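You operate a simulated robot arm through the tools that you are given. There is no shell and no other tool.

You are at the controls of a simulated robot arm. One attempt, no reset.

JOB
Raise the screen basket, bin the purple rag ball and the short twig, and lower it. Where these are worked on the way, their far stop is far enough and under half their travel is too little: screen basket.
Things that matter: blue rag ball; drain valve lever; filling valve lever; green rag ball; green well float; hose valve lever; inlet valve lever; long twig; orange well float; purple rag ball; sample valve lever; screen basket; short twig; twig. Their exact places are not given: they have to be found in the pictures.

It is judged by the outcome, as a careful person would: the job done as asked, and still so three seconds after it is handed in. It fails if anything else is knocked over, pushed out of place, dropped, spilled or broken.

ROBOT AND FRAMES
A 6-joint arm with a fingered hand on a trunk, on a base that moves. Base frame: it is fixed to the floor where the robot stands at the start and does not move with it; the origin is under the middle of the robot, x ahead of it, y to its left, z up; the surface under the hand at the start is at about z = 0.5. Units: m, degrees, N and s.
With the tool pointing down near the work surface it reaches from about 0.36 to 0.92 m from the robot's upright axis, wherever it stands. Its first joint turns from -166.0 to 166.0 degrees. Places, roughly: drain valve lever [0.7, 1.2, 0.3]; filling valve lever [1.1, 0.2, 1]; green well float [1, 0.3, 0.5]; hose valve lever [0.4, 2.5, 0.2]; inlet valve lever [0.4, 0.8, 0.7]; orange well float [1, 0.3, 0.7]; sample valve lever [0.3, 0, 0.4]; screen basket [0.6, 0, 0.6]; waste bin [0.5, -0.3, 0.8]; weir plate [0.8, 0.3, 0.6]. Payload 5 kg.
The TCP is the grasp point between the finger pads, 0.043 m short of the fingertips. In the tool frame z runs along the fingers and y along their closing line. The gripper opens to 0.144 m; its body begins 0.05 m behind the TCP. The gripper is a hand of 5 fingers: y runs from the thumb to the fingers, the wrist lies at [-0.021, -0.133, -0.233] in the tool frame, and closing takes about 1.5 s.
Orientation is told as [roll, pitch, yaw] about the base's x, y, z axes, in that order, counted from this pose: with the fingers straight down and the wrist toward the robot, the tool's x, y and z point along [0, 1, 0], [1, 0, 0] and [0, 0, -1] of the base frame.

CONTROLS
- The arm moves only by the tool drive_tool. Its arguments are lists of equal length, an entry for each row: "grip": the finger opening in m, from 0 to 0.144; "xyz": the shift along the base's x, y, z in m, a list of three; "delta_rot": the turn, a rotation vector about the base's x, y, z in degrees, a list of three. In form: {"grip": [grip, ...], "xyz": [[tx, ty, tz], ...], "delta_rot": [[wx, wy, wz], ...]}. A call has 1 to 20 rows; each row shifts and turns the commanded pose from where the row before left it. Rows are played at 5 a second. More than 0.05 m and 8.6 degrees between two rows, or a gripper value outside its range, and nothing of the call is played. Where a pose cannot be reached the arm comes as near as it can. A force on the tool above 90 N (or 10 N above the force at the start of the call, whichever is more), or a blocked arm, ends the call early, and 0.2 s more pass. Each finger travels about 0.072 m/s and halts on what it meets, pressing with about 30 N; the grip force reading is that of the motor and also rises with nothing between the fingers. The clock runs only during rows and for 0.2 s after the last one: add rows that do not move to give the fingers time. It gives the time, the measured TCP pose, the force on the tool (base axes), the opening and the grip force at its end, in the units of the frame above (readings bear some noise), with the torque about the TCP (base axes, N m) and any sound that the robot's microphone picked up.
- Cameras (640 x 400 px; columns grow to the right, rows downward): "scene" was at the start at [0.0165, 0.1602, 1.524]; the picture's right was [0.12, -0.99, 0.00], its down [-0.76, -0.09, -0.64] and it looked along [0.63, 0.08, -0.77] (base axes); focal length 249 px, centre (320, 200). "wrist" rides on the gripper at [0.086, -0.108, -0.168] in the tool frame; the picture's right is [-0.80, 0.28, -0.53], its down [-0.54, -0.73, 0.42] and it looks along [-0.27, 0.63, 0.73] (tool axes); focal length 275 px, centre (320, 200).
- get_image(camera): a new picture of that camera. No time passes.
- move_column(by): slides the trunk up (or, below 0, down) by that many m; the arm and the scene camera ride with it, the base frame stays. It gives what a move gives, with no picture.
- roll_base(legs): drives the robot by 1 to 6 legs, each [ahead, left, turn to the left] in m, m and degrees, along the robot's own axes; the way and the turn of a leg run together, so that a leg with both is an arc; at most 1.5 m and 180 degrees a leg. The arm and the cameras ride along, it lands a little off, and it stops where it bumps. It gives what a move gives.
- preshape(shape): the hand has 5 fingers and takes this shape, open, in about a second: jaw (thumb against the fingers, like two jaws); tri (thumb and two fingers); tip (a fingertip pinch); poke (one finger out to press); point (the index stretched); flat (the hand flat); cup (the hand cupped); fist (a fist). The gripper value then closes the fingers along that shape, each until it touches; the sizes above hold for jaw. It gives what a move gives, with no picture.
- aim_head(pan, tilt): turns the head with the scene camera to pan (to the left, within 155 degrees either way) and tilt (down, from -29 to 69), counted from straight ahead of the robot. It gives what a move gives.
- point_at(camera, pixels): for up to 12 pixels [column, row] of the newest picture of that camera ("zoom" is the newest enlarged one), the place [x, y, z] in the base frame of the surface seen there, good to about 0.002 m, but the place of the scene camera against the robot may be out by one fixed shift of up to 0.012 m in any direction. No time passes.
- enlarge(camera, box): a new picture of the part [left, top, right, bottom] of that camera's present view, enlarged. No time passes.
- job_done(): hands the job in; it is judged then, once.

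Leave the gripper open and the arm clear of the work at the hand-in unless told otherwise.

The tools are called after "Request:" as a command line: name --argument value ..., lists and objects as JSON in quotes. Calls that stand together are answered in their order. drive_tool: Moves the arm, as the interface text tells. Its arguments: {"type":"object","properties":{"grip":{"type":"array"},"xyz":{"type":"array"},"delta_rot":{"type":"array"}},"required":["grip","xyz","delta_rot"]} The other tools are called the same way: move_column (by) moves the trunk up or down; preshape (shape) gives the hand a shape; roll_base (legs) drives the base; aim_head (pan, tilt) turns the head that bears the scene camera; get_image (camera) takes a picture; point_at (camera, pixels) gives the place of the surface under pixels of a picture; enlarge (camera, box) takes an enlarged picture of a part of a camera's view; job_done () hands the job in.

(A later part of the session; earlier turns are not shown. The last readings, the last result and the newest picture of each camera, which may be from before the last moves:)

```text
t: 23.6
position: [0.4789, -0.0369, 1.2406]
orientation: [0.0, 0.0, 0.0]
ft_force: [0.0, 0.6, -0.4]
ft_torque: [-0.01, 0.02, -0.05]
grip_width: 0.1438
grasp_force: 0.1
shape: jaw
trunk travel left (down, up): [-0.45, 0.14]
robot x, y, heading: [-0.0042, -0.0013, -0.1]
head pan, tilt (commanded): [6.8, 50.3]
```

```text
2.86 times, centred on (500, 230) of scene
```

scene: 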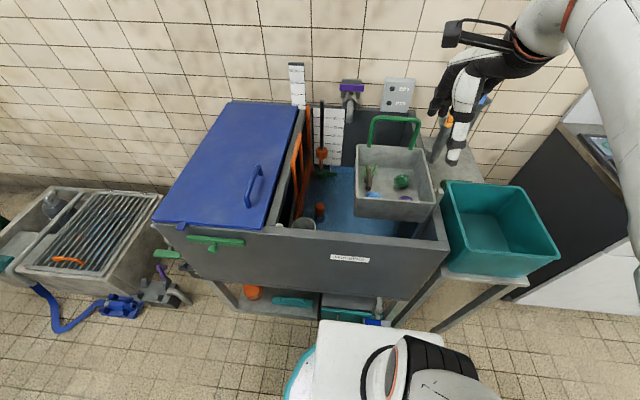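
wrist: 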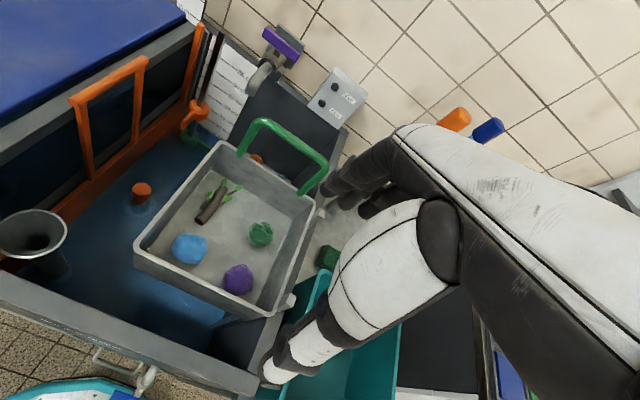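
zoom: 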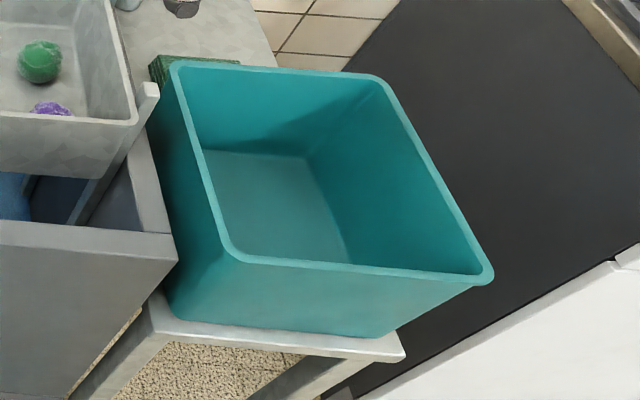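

Request:
point_at --camera "zoom" --pixels '[[180, 67], [370, 82], [485, 275], [240, 258], [200, 160], [310, 155], [350, 260], [275, 200], [440, 200], [205, 180]]'

```text
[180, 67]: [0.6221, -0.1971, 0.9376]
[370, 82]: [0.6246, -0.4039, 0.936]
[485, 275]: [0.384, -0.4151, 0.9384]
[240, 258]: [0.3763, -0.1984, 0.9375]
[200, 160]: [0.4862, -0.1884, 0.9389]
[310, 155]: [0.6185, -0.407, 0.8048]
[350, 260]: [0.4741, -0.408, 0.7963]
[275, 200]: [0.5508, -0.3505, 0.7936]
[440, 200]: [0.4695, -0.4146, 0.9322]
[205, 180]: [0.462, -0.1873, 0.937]
```

The bin's opening is about x 0.384–0.630, y -0.19 to -0.415, rim z 0.938, floor z 0.794, so its centre is about (0.507, -0.30). Now I'll turn the hand by -90° about z in free air, so the fingers face the right wall and the thumb faces the basket interior, while sliding to x ≈ 0.54.

Request:
drive_tool --grip '[0.144, 0.144, 0.144, 0.144, 0.144, 0.144, 0.144, 0.144, 0.144, 0.144, 0.144]' --xyz '[[0.006, 0, 0.003], [0.006, 0, 0.003], [0.006, 0, 0.003], [0.006, 0, 0.003], [0.006, 0, 0.003], [0.006, 0, 0.003], [0.006, 0, 0], [0.006, 0, 0], [0.006, 0, 0], [0.006, 0, 0], [0, 0, 0]]' --delta_rot '[[0, 0, -8.5], [0, 0, -8.5], [0, 0, -8.5], [0, 0, -8.5], [0, 0, -8.5], [0, 0, -8.5], [0, 0, -8.5], [0, 0, -8.5], [0, 0, -8.5], [0, 0, -8.5], [0, 0, -5.0]]'

Request:
get_image --camera "scene"

Request:
get_image --camera "wrist"

```text
t: 26.0
position: [0.5385, -0.0369, 1.2564]
orientation: [0.1, 0.0, -90.1]
ft_force: [0.1, 0.3, 0.5]
ft_torque: [-0.01, 0.02, -0.03]
grip_width: 0.1436
grasp_force: 0.0
shape: jaw
trunk travel left (down, up): [-0.45, 0.14]
robot x, y, heading: [-0.0022, -0.0018, -0.1]
head pan, tilt (commanded): [6.8, 50.3]
```

```text
taken
```

scene: 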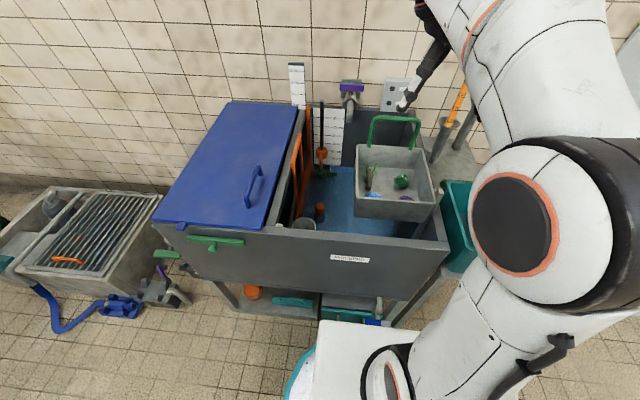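

```text
taken
```

wrist: 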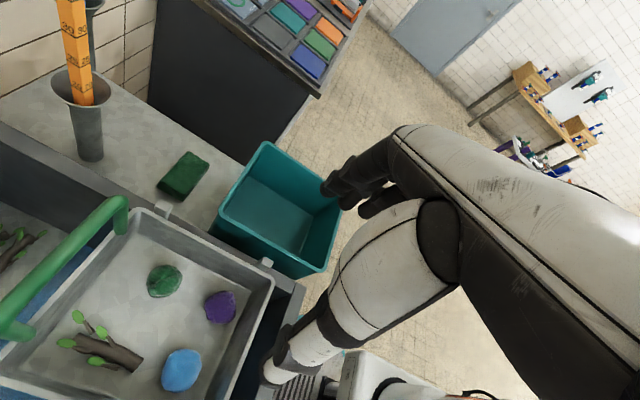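

The turn was reached cleanly, and the wrist view shows the purple ball at (220,306). Before going down I need the fingers' sideways spread, because extra fingers could hit the front wall. I'll zoom on them in both cameras.

Request:
enlarge --camera "wrist" --box '[300, 110, 480, 240]'

Request:
enlarge --camera "scene" --box '[370, 0, 530, 130]'

```text
3.08 times, centred on (390, 175) of wrist
```

zoom: 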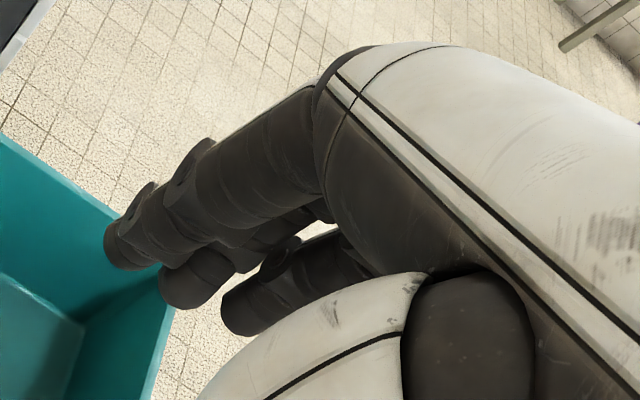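

```text
3.08 times, centred on (450, 65) of scene
```

zoom: 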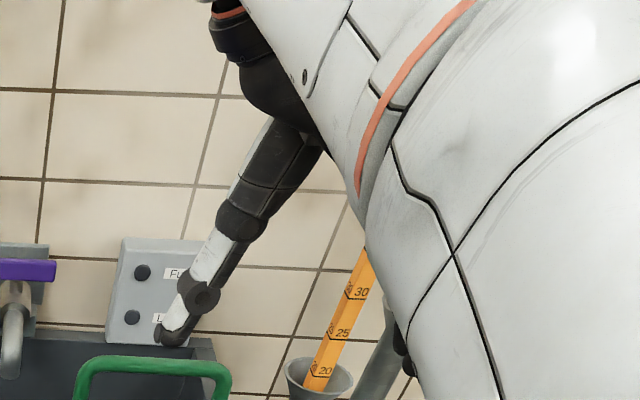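

Request:
point_at --camera "wrist" --pixels '[[327, 189], [335, 180], [348, 200], [352, 203], [364, 210], [370, 205], [360, 165], [385, 150], [275, 375], [300, 345], [330, 320]]'

```text
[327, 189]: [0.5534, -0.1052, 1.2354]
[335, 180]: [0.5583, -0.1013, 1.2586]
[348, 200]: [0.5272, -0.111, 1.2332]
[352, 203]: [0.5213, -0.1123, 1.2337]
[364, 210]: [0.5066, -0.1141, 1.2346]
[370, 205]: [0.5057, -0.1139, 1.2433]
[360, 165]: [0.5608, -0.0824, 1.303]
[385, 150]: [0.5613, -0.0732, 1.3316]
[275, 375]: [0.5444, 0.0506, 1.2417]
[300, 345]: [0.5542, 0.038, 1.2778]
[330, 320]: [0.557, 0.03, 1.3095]
```

The four fingers are off-centre: index at about +0.008 and pinky at about -0.056 (towards the front wall). In jaw shape the pinky would hit the front wall. I'll use the "tri" shape (thumb and two fingers), which is narrower, and look at it.

Request:
preshape --shape "tri"

Request:
get_image --camera "wrist"

Request:
enlarge --camera "wrist" --box '[230, 110, 480, 390]'

```text
t: 26.9
position: [0.5381, -0.038, 1.2565]
orientation: [0.1, 0.0, -90.0]
ft_force: [-0.1, -0.2, -0.3]
ft_torque: [0.02, 0.03, -0.01]
grip_width: 0.1436
grasp_force: 0.1
shape: tri
trunk travel left (down, up): [-0.45, 0.14]
robot x, y, heading: [-0.0, -0.0016, 0.2]
head pan, tilt (commanded): [6.8, 50.3]
```

```text
taken
```

wrist: 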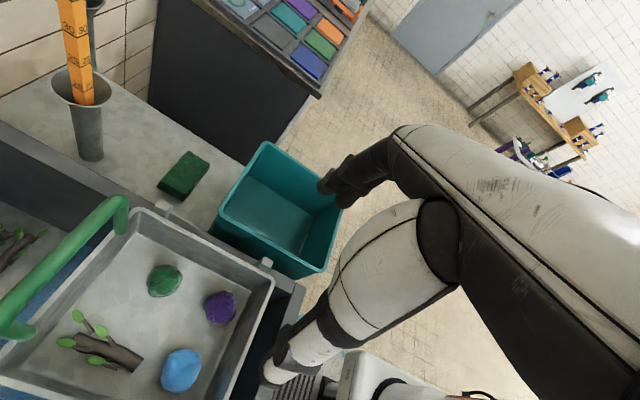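

```text
1.43 times, centred on (355, 250) of wrist
```

zoom: 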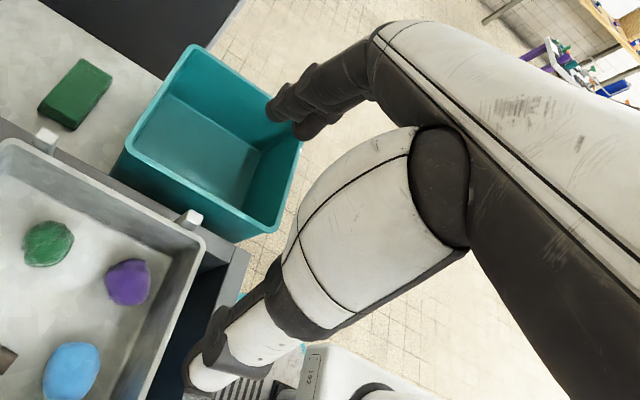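

Now only index and middle stay out. I'll set the opening to 0.075 here and measure where the thumb and finger tips are.

Request:
drive_tool --grip '[0.11, 0.08, 0.075, 0.075, 0.075, 0.075]' --xyz '[[0, 0, 0], [0, 0, -0.02], [0, 0, -0.03], [0, 0, -0.03], [0, 0, -0.02], [0, 0, 0]]' --delta_rot '[[0, 0, 0], [0, 0, 0], [0, 0, 0], [0, 0, 0], [0, 0, 0], [0, 0, 0]]'

Request:
get_image --camera "wrist"

Request:
get_image --camera "scene"

```text
t: 28.3
position: [0.5373, -0.0372, 1.1545]
orientation: [0.0, 0.0, -90.1]
ft_force: [0.5, 0.3, 0.1]
ft_torque: [0.01, 0.01, 0.0]
grip_width: 0.0753
grasp_force: 0.1
shape: tri
trunk travel left (down, up): [-0.45, 0.14]
robot x, y, heading: [0.0011, -0.0001, -0.0]
head pan, tilt (commanded): [6.8, 50.3]
```

```text
taken
```

wrist: 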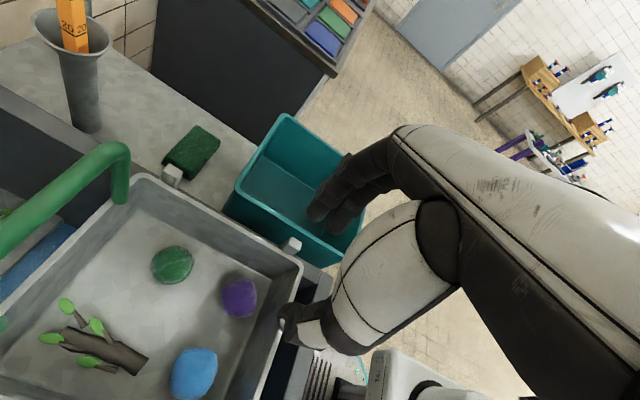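

```text
taken
```

scene: 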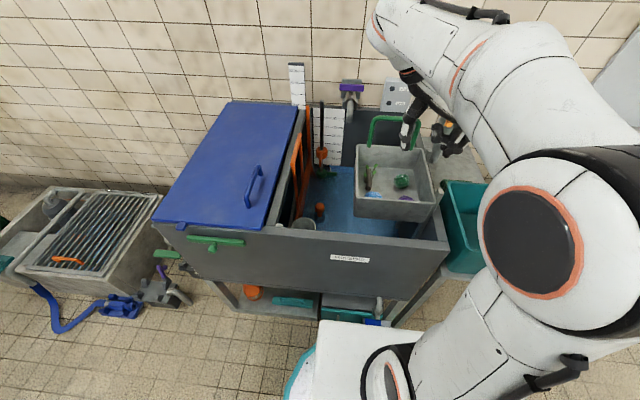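

Request:
point_at --camera "wrist" --pixels '[[318, 211], [325, 195], [340, 222], [288, 320], [310, 330], [335, 340], [350, 175], [238, 298], [222, 300], [255, 298], [172, 265], [195, 372]]'

Request:
enlarge --camera "scene" --box '[350, 60, 490, 230]'

```text
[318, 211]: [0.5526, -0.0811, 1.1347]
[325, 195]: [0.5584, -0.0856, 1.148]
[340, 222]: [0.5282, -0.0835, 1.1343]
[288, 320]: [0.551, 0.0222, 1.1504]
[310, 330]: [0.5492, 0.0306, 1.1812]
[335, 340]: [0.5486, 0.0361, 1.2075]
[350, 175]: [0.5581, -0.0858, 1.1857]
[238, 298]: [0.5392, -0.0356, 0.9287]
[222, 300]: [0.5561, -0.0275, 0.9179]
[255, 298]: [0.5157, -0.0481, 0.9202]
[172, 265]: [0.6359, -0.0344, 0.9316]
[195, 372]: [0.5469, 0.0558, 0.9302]
```

```text
2.35 times, centred on (420, 145) of scene
```

zoom: 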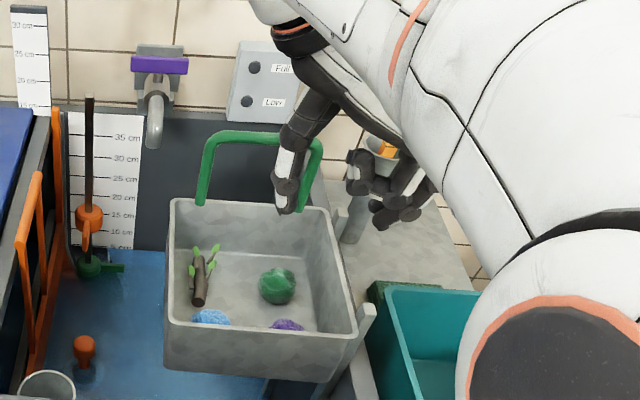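

The fingers' outer side would be near the right wall at this opening, so I'll use 0.062. First a closer look at the folded fingers in the scene view, to be sure they stay above the front rim.

Request:
enlarge --camera "scene" --box '[400, 80, 460, 140]'

Request:
point_at --camera "zoom" --pixels '[[60, 300], [310, 180], [330, 110], [350, 60], [450, 280], [400, 250], [470, 230], [440, 150]]'

```text
6.67 times, centred on (430, 110) of scene
```

zoom: 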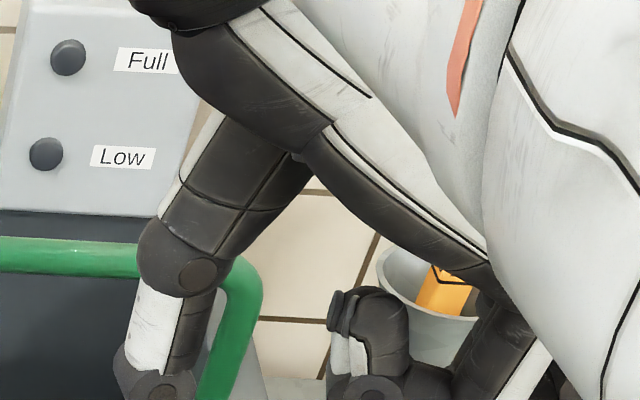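

```text
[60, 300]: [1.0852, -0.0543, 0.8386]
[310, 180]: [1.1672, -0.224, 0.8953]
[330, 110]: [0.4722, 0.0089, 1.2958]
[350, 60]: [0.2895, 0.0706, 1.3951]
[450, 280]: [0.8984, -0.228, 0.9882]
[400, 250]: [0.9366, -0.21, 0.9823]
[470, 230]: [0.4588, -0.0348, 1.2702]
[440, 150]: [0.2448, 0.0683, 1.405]
```

Request:
enlarge --camera "scene" --box '[400, 100, 470, 170]'

Request:
point_at --camera "zoom" --pixels '[[270, 120], [250, 140], [330, 170], [340, 230], [290, 230], [410, 180], [360, 260], [400, 220], [310, 130], [50, 200], [60, 150], [460, 170]]'

```text
5.71 times, centred on (435, 135) of scene
```

zoom: 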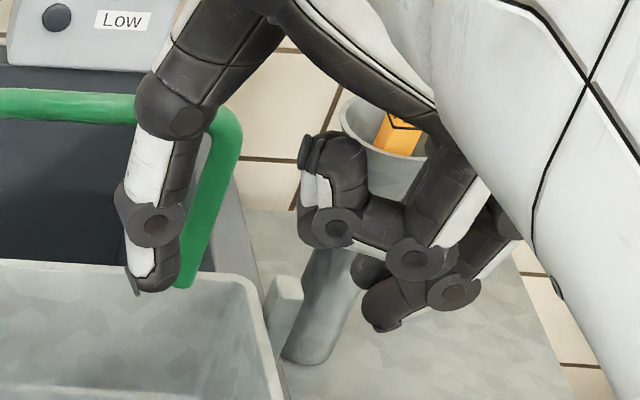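

```text
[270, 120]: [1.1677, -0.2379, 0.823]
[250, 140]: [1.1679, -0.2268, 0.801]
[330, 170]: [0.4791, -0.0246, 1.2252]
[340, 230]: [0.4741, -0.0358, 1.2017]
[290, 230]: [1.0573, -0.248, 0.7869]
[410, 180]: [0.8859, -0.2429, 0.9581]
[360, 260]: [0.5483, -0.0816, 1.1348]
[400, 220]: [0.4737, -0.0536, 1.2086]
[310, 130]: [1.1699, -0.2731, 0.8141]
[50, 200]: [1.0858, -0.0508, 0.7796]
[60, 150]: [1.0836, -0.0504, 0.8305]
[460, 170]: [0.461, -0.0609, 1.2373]
```

The folded pinky would sit about 0.06 towards the front rim in this yaw and only about 0.03 above TCP height, so it would catch the rim. A yaw of -60° plus a 20° tilt about the closing line lifts the pinky side and keeps the camera bracket off the handle. I'll do that here, well above the rim, with the opening at 0.060.

Request:
drive_tool --grip '[0.07, 0.065, 0.06, 0.06, 0.06, 0.06, 0.06, 0.06]' --xyz '[[0.002, 0.001, 0], [0.002, 0.001, 0], [0.002, 0.001, 0], [0.001, 0.001, 0], [0.001, 0.001, 0], [0.001, 0.001, 0], [0, 0, 0], [0, 0, 0]]' --delta_rot '[[0, 0, 7.5], [0, 0, 7.5], [0, 0, 7.5], [0, 0, 7.5], [-3.33, 5.77, 0], [-3.33, 5.77, 0], [-3.33, 5.77, 0], [0, 0, 0]]'

Request:
get_image --camera "wrist"

Request:
get_image --camera "scene"

```text
t: 30.1
position: [0.5471, -0.0319, 1.1562]
orientation: [-19.9, 0.0, -60.0]
ft_force: [0.1, 0.1, 0.7]
ft_torque: [-0.01, 0.05, -0.01]
grip_width: 0.0605
grasp_force: 0.0
shape: tri
trunk travel left (down, up): [-0.45, 0.14]
robot x, y, heading: [-0.0013, -0.0003, 0.2]
head pan, tilt (commanded): [6.8, 50.3]
```

```text
taken
```

wrist: 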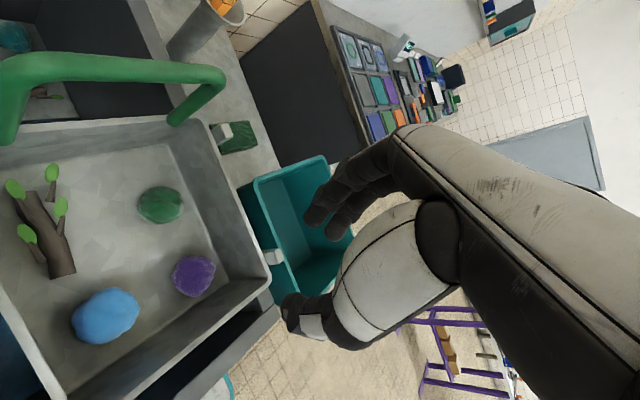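

```text
taken
```

scene: 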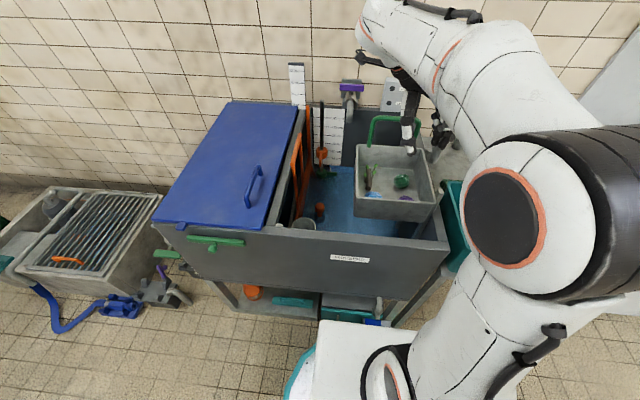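

The orientation is reached. I'll re-measure the purple ball and the finger and thumb tips from this view.

Request:
point_at --camera "wrist" --pixels '[[193, 277], [172, 277], [214, 272], [190, 258], [195, 296], [315, 213], [335, 228], [292, 310], [105, 315], [160, 205]]'

Request:
enlarge --camera "scene" --box '[370, 70, 470, 220]'

```text
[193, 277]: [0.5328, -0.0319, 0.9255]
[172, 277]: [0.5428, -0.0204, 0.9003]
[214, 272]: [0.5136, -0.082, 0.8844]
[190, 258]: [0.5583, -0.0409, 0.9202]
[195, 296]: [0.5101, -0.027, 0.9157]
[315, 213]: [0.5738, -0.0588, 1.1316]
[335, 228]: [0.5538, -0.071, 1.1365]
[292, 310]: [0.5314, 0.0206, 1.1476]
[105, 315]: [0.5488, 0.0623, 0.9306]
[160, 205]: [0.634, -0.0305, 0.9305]
```

```text
2.67 times, centred on (420, 145) of scene
```

zoom: 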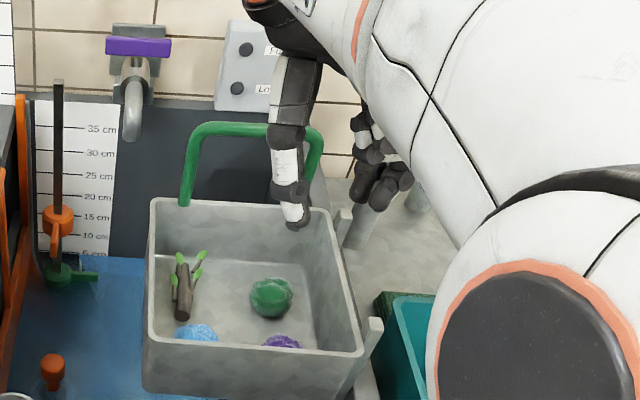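

The ball centre refines to about (0.536, -0.040, 0.907). I'll lower to z ≈ 0.99 (fingertips just above the ball) with a 0.002 correction back in x, then look.

Request:
drive_tool --grip '[0.06, 0.06, 0.06, 0.06, 0.06, 0.06]' --xyz '[[-0.002, 0, -0.03], [0, 0, -0.035], [0, 0, -0.035], [0, 0, -0.035], [0, 0, -0.03], [0, 0, 0]]' --delta_rot '[[0, 0, 0], [0, 0, 0], [0, 0, 0], [0, 0, 0], [0, 0, 0], [0, 0, 0]]'

Request:
get_image --camera "wrist"

Request:
enlarge --camera "scene" --box '[350, 90, 470, 240]'

```text
t: 31.5
position: [0.5464, -0.034, 0.99]
orientation: [-20.0, 0.0, -59.9]
ft_force: [-0.2, 1.8, 0.9]
ft_torque: [-0.08, -0.02, -0.06]
grip_width: 0.06
grasp_force: 0.1
shape: tri
trunk travel left (down, up): [-0.45, 0.14]
robot x, y, heading: [-0.0014, 0.0023, 0.2]
head pan, tilt (commanded): [6.8, 50.3]
```

```text
taken
```

wrist: 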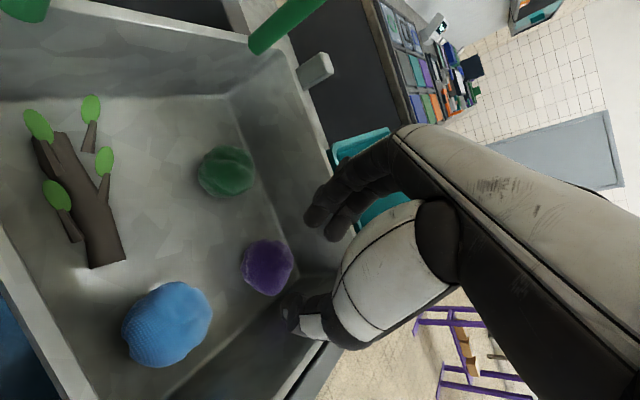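

```text
2.67 times, centred on (410, 165) of scene
```

zoom: 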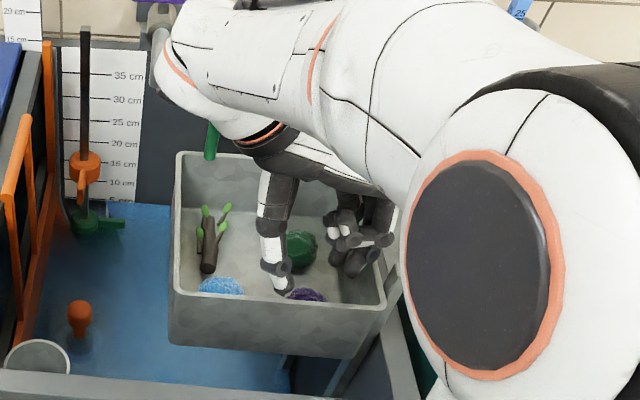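

There's a small side force (1.8 N). I'll check whether the folded fingers are close to the right rim or front rod before going further.

Request:
enlarge --camera "scene" --box '[440, 130, 520, 210]'

Request:
enlarge --camera "scene" --box '[430, 140, 510, 220]'

Request:
enlarge --camera "scene" --box '[440, 140, 520, 220]'

Request:
enlarge --camera "scene" --box '[390, 150, 450, 210]'

Request:
point_at --camera "wrist" --pixels '[[308, 215], [330, 232], [288, 312], [267, 265], [245, 262], [290, 265], [318, 70], [345, 175], [270, 242], [268, 290]]'

```text
5.00 times, centred on (480, 170) of scene
```

zoom: 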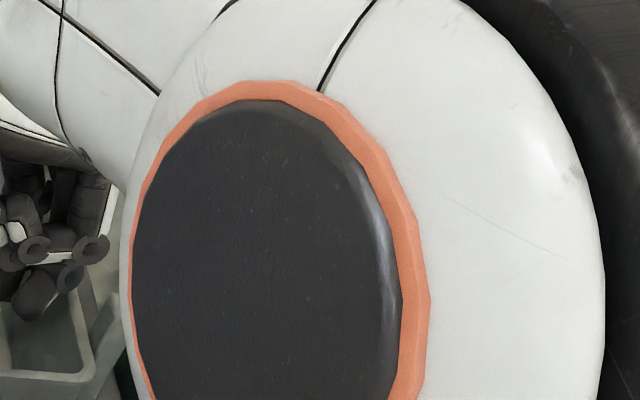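

```text
5.00 times, centred on (470, 180) of scene
```

zoom: 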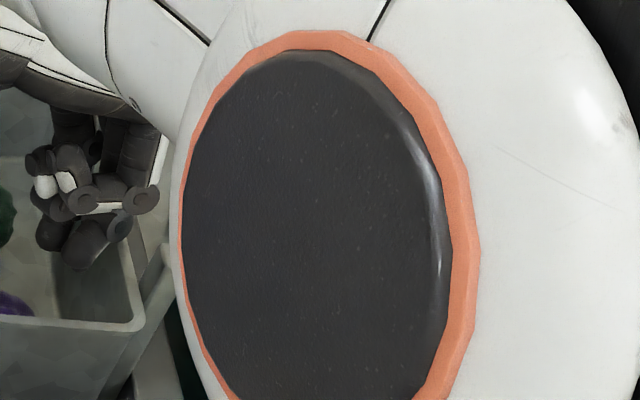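

```text
5.00 times, centred on (480, 180) of scene
```

zoom: 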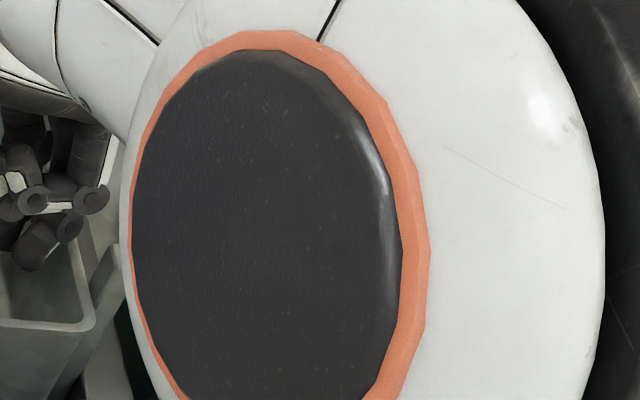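

```text
6.67 times, centred on (420, 180) of scene
```

zoom: 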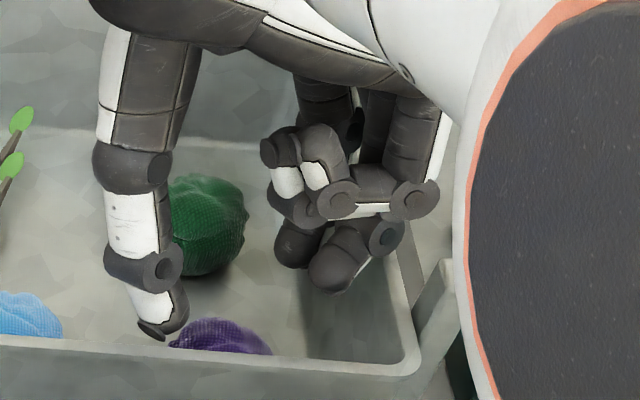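

```text
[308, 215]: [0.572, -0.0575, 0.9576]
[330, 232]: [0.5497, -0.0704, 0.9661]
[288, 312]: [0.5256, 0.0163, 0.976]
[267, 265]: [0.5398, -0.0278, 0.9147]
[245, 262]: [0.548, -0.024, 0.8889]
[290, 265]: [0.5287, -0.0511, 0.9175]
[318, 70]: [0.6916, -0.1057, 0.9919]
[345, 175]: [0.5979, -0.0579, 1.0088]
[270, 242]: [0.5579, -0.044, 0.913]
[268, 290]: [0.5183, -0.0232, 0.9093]
```

Request:
point_at --camera "zoom" --pixels '[[415, 200], [340, 200], [330, 270], [385, 238], [430, 170], [160, 320], [145, 330], [410, 345], [400, 290], [425, 140], [295, 245], [215, 335]]'

```text
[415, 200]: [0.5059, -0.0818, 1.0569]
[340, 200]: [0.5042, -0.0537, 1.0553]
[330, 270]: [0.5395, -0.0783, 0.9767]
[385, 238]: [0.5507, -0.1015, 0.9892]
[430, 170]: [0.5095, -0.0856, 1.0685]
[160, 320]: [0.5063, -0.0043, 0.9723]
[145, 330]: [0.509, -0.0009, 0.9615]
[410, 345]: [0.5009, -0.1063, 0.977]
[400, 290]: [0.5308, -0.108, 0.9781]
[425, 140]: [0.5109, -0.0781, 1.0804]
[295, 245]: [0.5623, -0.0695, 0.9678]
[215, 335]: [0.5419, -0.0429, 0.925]
```

The middle finger's joint bulges to about y = -0.095, almost in line with the right wall, so I must shift the hand away from that wall. I'll open to 0.075 and shift by (-0.009, +0.006) so the fingers go down between ball and wall, then lower in small steps to z ≈ 0.955.

Request:
drive_tool --grip '[0.07, 0.075, 0.075, 0.075, 0.075, 0.075]' --xyz '[[-0.005, 0.004, 0], [-0.004, 0.002, 0], [0, 0, -0.012], [0, 0, -0.012], [0, 0, -0.011], [0, 0, 0]]' --delta_rot '[[0, 0, 0], [0, 0, 0], [0, 0, 0], [0, 0, 0], [0, 0, 0], [0, 0, 0]]'

Request:
get_image --camera "wrist"

Request:
enlarge --camera "scene" --box '[390, 150, 450, 210]'

```text
t: 32.9
position: [0.5383, -0.0242, 0.9561]
orientation: [-20.0, 0.0, -60.0]
ft_force: [0.1, 1.3, 1.2]
ft_torque: [-0.06, -0.02, 0.01]
grip_width: 0.0741
grasp_force: 0.1
shape: tri
trunk travel left (down, up): [-0.45, 0.14]
robot x, y, heading: [-0.0021, 0.0042, 0.1]
head pan, tilt (commanded): [6.8, 50.3]
```

```text
taken
```

wrist: 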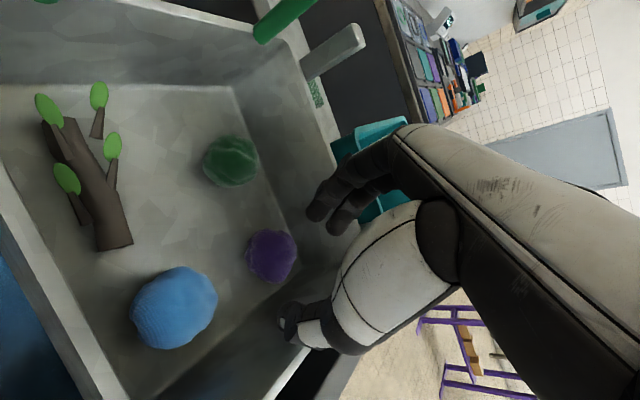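

```text
6.67 times, centred on (420, 180) of scene
```

zoom: 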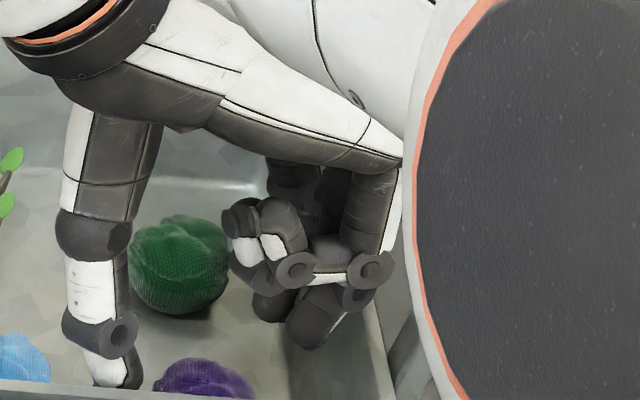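

The back rod seems to stand further above the rim now. I'll check whether the basket has sunk, and measure the ball and tips again.

Request:
point_at --camera "wrist" --pixels '[[280, 40], [325, 120], [300, 75], [358, 35], [30, 240], [180, 100], [272, 256], [250, 250], [295, 262], [315, 210], [337, 222], [285, 320]]'

Request:
point_at --camera "zoom" --pixels '[[375, 270], [295, 270], [320, 320], [365, 295], [385, 350], [205, 375], [180, 260], [100, 330], [380, 380]]'

```text
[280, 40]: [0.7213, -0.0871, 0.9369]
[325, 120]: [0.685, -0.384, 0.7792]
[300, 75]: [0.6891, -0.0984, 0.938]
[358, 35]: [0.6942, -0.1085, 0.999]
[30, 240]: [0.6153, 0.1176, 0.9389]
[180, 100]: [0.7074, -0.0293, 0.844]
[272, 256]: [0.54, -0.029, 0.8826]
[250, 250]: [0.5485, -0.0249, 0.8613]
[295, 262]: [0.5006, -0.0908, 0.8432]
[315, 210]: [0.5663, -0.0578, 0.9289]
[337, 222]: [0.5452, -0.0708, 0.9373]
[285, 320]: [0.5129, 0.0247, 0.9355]
```

```text
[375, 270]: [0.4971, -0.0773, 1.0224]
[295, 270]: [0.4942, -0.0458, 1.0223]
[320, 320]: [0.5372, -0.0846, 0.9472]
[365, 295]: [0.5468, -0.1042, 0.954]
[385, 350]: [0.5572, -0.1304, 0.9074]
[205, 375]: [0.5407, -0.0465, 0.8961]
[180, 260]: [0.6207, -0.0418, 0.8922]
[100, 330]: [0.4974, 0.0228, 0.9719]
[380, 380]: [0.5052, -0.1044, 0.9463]
```

The basket has sunk about 0.04 m: the middle finger's joint is resting on the right rim, and the basket is held only by a light friction. It is still well above half travel (rim 0.938). I'll lift off the rim by 0.015, narrow the opening to 0.06 so the joint pulls inward, and check the forces.

Request:
drive_tool --grip '[0.075, 0.065, 0.06, 0.06, 0.06]' --xyz '[[0, 0, 0.015], [0, 0, 0], [0, -0.0025, 0], [0, 0, 0], [0, 0, 0]]' --delta_rot '[[0, 0, 0], [0, 0, 0], [0, 0, 0], [0, 0, 0], [0, 0, 0]]'

Request:
get_image --camera "wrist"

Request:
enlarge --camera "scene" --box '[390, 150, 450, 210]'

Request:
point_at --camera "wrist" --pixels '[[280, 35], [25, 230], [270, 258], [315, 212], [337, 228], [288, 315]]'

```text
t: 34.1
position: [0.5382, -0.0282, 0.9721]
orientation: [-20.0, -0.1, -60.0]
ft_force: [0.1, 0.7, 0.2]
ft_torque: [-0.02, 0.01, -0.01]
grip_width: 0.0605
grasp_force: 0.2
shape: tri
trunk travel left (down, up): [-0.45, 0.14]
robot x, y, heading: [-0.0002, -0.001, 0.1]
head pan, tilt (commanded): [6.8, 50.3]
```

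```text
taken
```

wrist: 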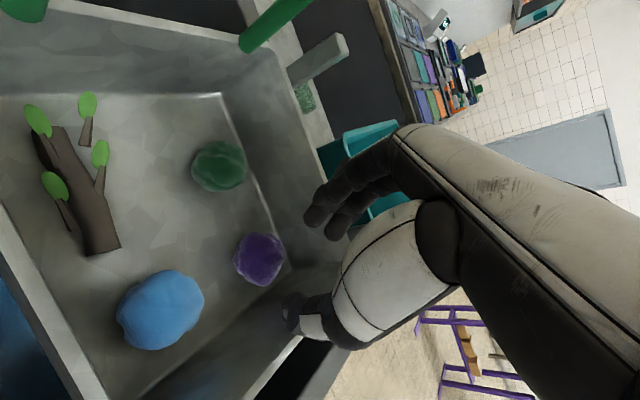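

```text
6.67 times, centred on (420, 180) of scene
```

zoom: 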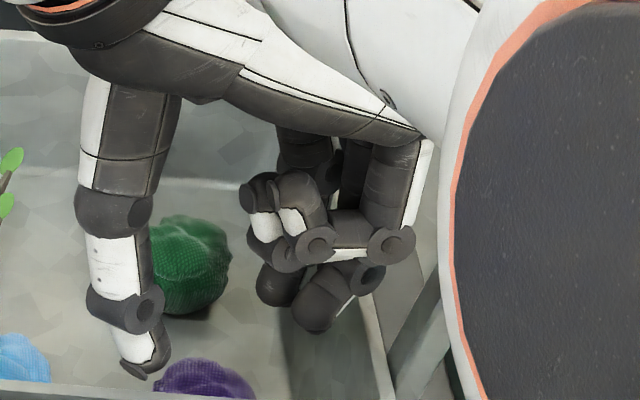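

```text
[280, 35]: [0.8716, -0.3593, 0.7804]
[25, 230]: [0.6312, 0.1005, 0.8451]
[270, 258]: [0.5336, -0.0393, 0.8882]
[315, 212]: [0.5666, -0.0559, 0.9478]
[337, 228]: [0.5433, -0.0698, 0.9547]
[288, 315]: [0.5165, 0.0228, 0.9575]
```

The contact is gone. I'll measure the rim, finger joint and ball again.

Request:
point_at --camera "wrist" --pixels '[[20, 260], [60, 340], [225, 35], [300, 105], [342, 45], [258, 260], [237, 255], [282, 265], [258, 238], [260, 282]]'

Request:
point_at --camera "zoom" --pixels '[[370, 278], [385, 245], [320, 245], [310, 310], [380, 350], [375, 330], [385, 385], [205, 380], [190, 260], [145, 310], [150, 360], [345, 265]]'

```text
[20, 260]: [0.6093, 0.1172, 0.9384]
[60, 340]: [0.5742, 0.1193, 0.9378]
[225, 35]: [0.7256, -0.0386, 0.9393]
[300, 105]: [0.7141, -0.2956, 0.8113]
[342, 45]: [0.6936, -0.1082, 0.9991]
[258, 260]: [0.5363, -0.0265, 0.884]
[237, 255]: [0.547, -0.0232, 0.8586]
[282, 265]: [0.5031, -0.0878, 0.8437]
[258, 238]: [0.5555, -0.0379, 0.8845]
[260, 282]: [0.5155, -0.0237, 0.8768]
```

```text
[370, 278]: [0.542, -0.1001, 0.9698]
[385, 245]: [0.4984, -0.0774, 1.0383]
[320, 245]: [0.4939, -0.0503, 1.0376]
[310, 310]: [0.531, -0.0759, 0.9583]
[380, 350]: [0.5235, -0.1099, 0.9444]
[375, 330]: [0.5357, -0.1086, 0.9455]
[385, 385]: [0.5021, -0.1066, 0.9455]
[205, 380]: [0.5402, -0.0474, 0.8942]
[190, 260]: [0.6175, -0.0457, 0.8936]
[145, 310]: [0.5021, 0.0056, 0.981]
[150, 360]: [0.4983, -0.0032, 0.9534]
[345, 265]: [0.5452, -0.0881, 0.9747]
```

The joint's outer edge is still at about y = -0.101, beyond the wall, so the ball lies too close to the right wall for a straight grasp. I'll first nudge the ball a little away from the wall with a single stretched finger. I'm rising to z ≈ 1.15 and trying the "point" shape.

Request:
drive_tool --grip '[0.06, 0.06, 0.06, 0.06, 0.06, 0.06]' --xyz '[[0, 0, 0.02], [0, 0, 0.04], [0, 0, 0.04], [0, 0, 0.04], [0, 0, 0.04], [0, 0, 0]]' --delta_rot '[[0, 0, 0], [0, 0, 0], [0, 0, 0], [0, 0, 0], [0, 0, 0], [0, 0, 0]]'

Request:
preshape --shape "point"

Request:
get_image --camera "wrist"

Request:
enlarge --camera "scene" --box '[370, 70, 470, 220]'

```text
t: 35.5
position: [0.536, -0.0273, 1.1537]
orientation: [-19.9, 0.1, -60.0]
ft_force: [-0.4, 0.4, 0.0]
ft_torque: [0.01, -0.04, -0.01]
grip_width: 0.0604
grasp_force: 0.0
shape: tri
trunk travel left (down, up): [-0.45, 0.14]
robot x, y, heading: [0.0004, -0.0015, 0.1]
head pan, tilt (commanded): [6.8, 50.3]
```

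```text
t: 36.4
position: [0.5362, -0.0275, 1.153]
orientation: [-20.1, 0.0, -60.0]
ft_force: [0.2, -0.2, -0.3]
ft_torque: [0.0, -0.03, 0.01]
grip_width: 0.1361
grasp_force: 0.1
shape: point
trunk travel left (down, up): [-0.45, 0.14]
robot x, y, heading: [0.0012, 0.002, 0.1]
head pan, tilt (commanded): [6.8, 50.3]
```

```text
taken
```

wrist: 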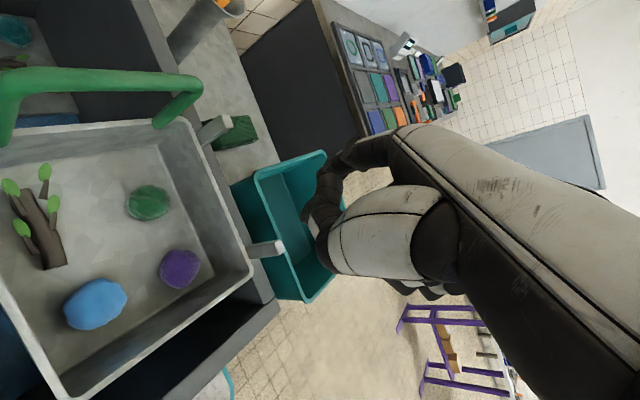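

```text
2.67 times, centred on (420, 145) of scene
```

zoom: 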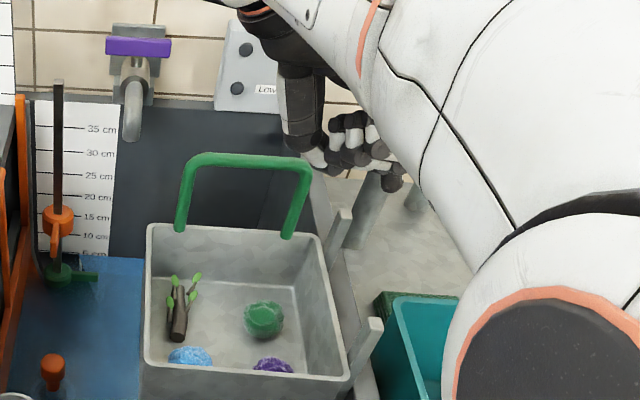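

Request:
enlarge --camera "wrist" --box '[290, 110, 470, 310]'

Request:
enlarge --camera "scene" --box '[400, 85, 470, 155]'

Request:
point_at --camera "wrist" --pixels '[[345, 150], [325, 180], [322, 205], [322, 235], [325, 260], [318, 215], [340, 190], [360, 150]]'

```text
2.00 times, centred on (380, 210) of wrist
```

zoom: 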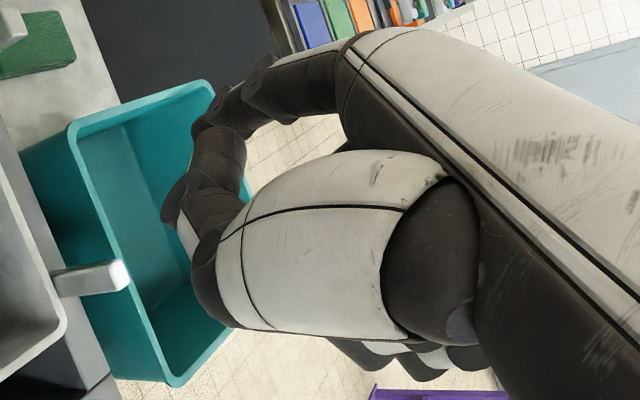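

```text
5.71 times, centred on (435, 120) of scene
```

zoom: 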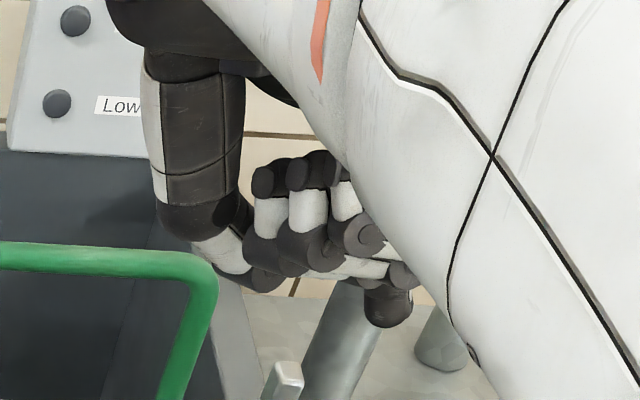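

```text
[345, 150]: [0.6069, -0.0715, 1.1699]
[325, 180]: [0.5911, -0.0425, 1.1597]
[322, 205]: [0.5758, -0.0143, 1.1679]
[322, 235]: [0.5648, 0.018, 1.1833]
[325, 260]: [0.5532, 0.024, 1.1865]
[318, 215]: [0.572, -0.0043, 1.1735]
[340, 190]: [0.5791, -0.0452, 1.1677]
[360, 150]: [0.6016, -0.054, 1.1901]
```

Request:
point_at --camera "zoom" --pixels '[[388, 305], [390, 322], [390, 285], [255, 280], [310, 250], [360, 240], [270, 180], [230, 260], [400, 275], [290, 270]]'

```text
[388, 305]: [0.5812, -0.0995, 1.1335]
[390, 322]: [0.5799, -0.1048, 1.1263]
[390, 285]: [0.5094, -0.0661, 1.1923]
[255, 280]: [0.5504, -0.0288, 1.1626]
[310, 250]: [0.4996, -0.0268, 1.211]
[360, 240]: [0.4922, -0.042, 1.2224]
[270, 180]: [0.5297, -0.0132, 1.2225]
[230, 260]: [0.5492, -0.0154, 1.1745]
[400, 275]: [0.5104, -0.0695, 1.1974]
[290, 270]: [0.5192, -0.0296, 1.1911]
```

With "point" the index is splayed out while the thumb wraps below, so little finger length is usable. A better paddle is the "tri" shape fully open with the hand rolled about 24° so the two straight fingers hang vertical. They can slip into the 0.034 m gap between ball and right wall, with everything else above the rim. I'll set that up here in free air.

Request:
preshape --shape "tri"

Request:
drive_tool --grip '[0.144, 0.144, 0.144, 0.144, 0.144, 0.144, 0.144, 0.144, 0.144, 0.144, 0.144]' --xyz '[[0, 0, 0], [0, 0, 0], [0, 0, 0], [0, 0, 0], [0, 0, 0], [0, 0, 0], [0, 0, 0], [0, 0, 0], [0, 0.003, 0], [0, 0.003, 0], [0, 0.003, 0]]' --delta_rot '[[3.33, -5.77, 0], [3.33, -5.77, 0], [3.33, -5.77, 0], [0, 0, -7.5], [0, 0, -7.5], [0, 0, -7.5], [0, 0, -7.5], [8, 0, 0], [8, 0, 0], [8, 0, 0], [0, 0, 0]]'

Request:
get_image --camera "wrist"

Request:
get_image --camera "scene"

```text
t: 37.3
position: [0.5375, -0.0273, 1.1537]
orientation: [-20.0, 0.0, -60.0]
ft_force: [-0.9, 0.4, 0.0]
ft_torque: [0.02, 0.01, -0.02]
grip_width: 0.1436
grasp_force: 0.1
shape: tri
trunk travel left (down, up): [-0.45, 0.14]
robot x, y, heading: [0.001, 0.0018, 0.1]
head pan, tilt (commanded): [6.8, 50.3]
```

```text
t: 39.7
position: [0.5362, -0.0182, 1.1527]
orientation: [0.0, 24.0, -90.0]
ft_force: [0.8, 0.3, -0.1]
ft_torque: [-0.03, -0.01, -0.01]
grip_width: 0.1439
grasp_force: 0.1
shape: tri
trunk travel left (down, up): [-0.45, 0.14]
robot x, y, heading: [-0.0003, 0.0007, -0.1]
head pan, tilt (commanded): [6.8, 50.3]
```

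```text
taken
```

wrist: 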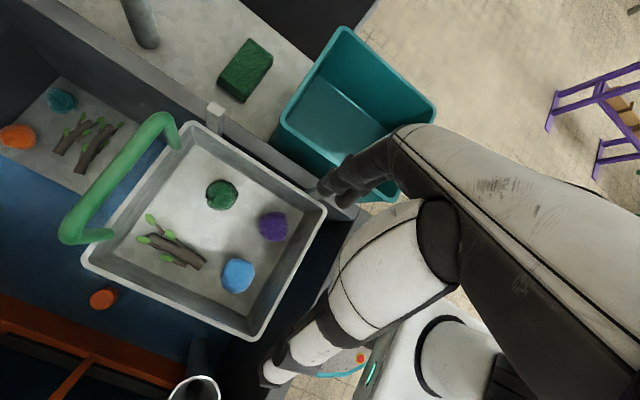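

```text
taken
```

scene: 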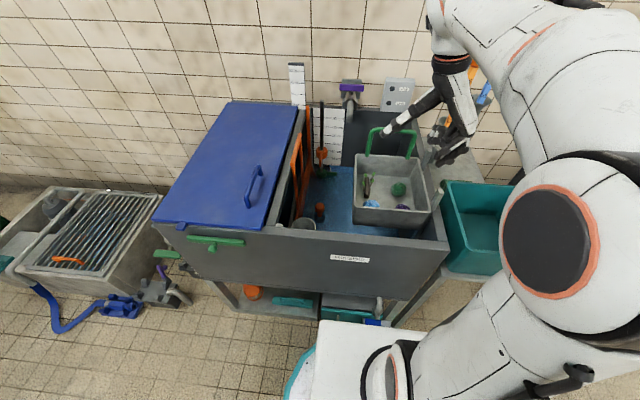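

The hand is rolled as planned. I'll measure the finger tips and the basket contents from this steeper view.

Request:
enlarge --camera "wrist" --box '[300, 120, 420, 240]'

Request:
point_at --camera "wrist" --pixels '[[322, 188], [335, 178], [340, 200], [360, 168], [272, 226], [257, 224], [288, 228], [238, 276], [222, 194], [265, 350], [325, 210], [240, 330]]'

Request:
enlarge --camera "scene" --box '[370, 60, 500, 190]'

```text
3.33 times, centred on (360, 180) of wrist
```

zoom: 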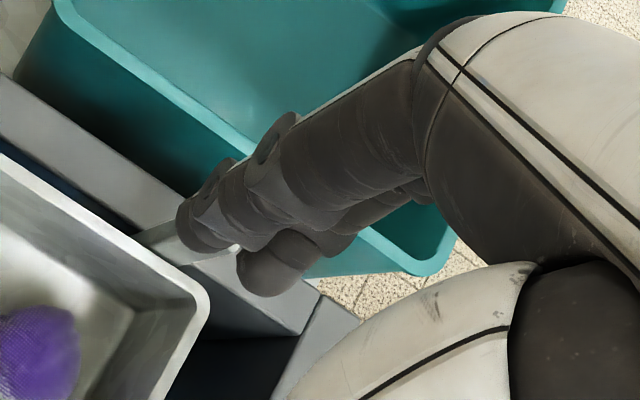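

```text
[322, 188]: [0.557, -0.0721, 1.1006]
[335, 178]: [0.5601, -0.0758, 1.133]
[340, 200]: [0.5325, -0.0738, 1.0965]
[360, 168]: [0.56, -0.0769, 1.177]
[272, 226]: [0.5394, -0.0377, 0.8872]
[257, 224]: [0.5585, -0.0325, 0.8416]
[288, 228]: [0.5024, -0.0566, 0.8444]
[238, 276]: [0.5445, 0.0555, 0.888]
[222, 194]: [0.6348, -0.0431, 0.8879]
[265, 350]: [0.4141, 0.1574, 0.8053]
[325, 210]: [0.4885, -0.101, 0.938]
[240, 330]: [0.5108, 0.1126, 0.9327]
```

```text
3.08 times, centred on (435, 125) of scene
```

zoom: 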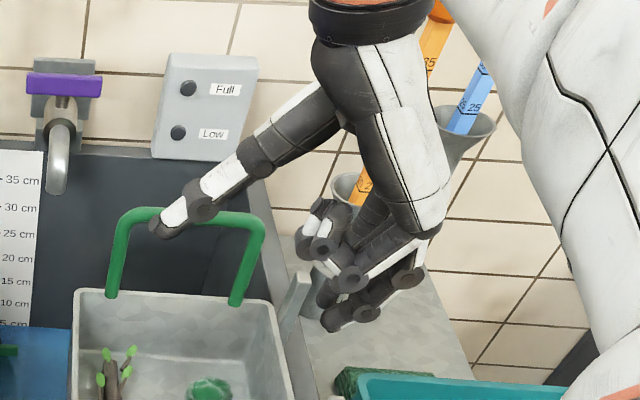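

Request:
point_at --camera "zoom" --pixels '[[335, 322], [330, 330], [350, 282], [322, 248], [410, 275], [370, 312], [160, 232], [205, 205], [325, 205], [425, 232]]'

```text
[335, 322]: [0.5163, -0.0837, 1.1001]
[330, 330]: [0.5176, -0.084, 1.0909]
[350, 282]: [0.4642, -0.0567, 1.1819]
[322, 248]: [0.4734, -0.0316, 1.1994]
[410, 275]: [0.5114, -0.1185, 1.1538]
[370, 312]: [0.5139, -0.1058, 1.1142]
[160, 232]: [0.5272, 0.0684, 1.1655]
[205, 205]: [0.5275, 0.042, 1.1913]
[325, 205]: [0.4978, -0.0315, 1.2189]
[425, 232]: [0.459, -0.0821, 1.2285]
```

The picture shows that in "tri" the outer finger joints still hook inward, so this is not a straight paddle. The "point" shape has a straight index, and in this rolled pose it should hang vertical with the rest about 0.085 m higher. I'll switch to "point" here and look.

Request:
preshape --shape "point"

Request:
get_image --camera "wrist"

Request:
enlarge --camera "scene" --box '[370, 60, 500, 190]'

```text
t: 40.6
position: [0.5377, -0.0184, 1.1532]
orientation: [0.0, 23.9, -90.0]
ft_force: [-0.6, -0.5, -0.5]
ft_torque: [0.01, -0.04, 0.01]
grip_width: 0.1365
grasp_force: 0.1
shape: point
trunk travel left (down, up): [-0.45, 0.14]
robot x, y, heading: [0.0025, 0.0023, 0.2]
head pan, tilt (commanded): [6.8, 50.3]
```

```text
taken
```

wrist: 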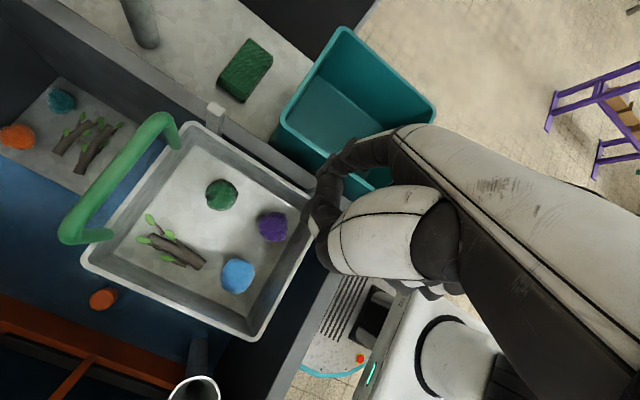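

```text
3.08 times, centred on (435, 125) of scene
```

zoom: 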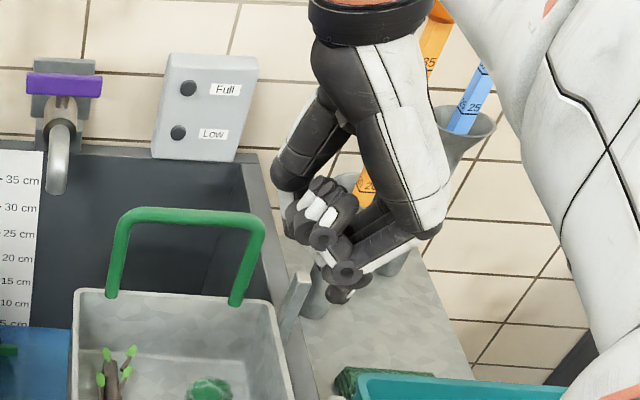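

"point" doesn't give a long straight finger here either. I'll look at "poke".

Request:
preshape --shape "poke"

Request:
get_image --camera "wrist"

Request:
enlarge --camera "scene" --box '[370, 60, 500, 190]'

```text
t: 41.5
position: [0.5377, -0.019, 1.1522]
orientation: [-0.1, 23.9, -90.0]
ft_force: [-0.7, 0.4, 0.6]
ft_torque: [0.0, -0.05, 0.0]
grip_width: 0.0
grasp_force: 0.0
shape: poke
trunk travel left (down, up): [-0.45, 0.14]
robot x, y, heading: [-0.004, -0.0007, -0.0]
head pan, tilt (commanded): [6.8, 50.3]
```

```text
taken
```

wrist: 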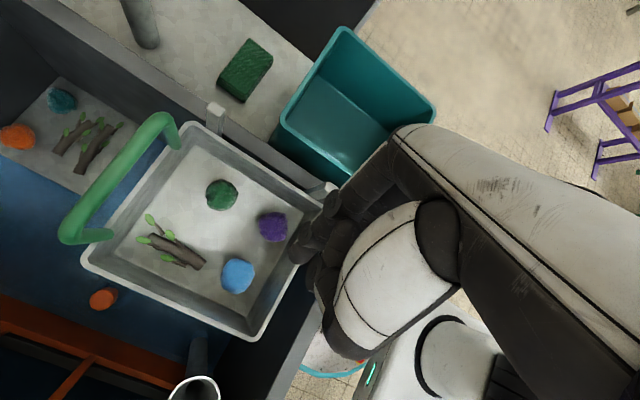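

```text
3.08 times, centred on (435, 125) of scene
```

zoom: 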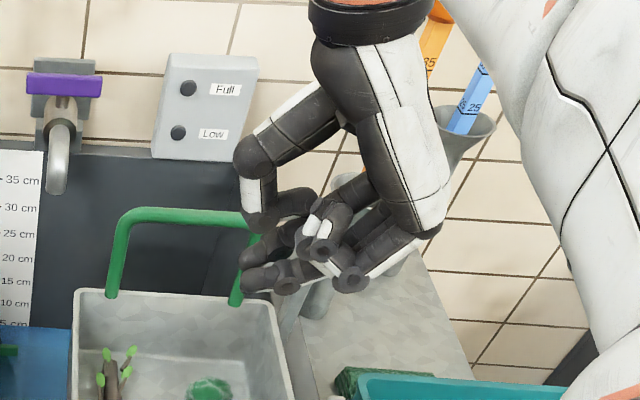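

Request:
point_at --camera "zoom" --pixels '[[250, 285], [285, 288], [345, 280], [320, 250], [250, 265], [260, 215], [255, 160], [245, 255]]'

Request:
point_at --camera "wrist" --pixels '[[297, 255], [310, 230], [330, 205], [360, 175], [335, 240], [320, 280], [345, 330]]'

```text
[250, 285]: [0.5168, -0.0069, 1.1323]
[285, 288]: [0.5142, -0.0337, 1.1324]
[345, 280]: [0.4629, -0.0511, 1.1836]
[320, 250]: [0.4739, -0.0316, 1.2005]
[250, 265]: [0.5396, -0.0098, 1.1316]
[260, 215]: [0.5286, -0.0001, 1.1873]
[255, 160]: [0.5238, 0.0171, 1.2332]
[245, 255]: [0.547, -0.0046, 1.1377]
```

```text
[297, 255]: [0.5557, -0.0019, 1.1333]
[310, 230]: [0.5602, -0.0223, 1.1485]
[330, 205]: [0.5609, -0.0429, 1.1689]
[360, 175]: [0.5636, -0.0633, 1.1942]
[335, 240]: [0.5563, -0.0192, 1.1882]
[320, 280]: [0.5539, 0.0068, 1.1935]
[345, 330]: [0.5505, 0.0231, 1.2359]
```

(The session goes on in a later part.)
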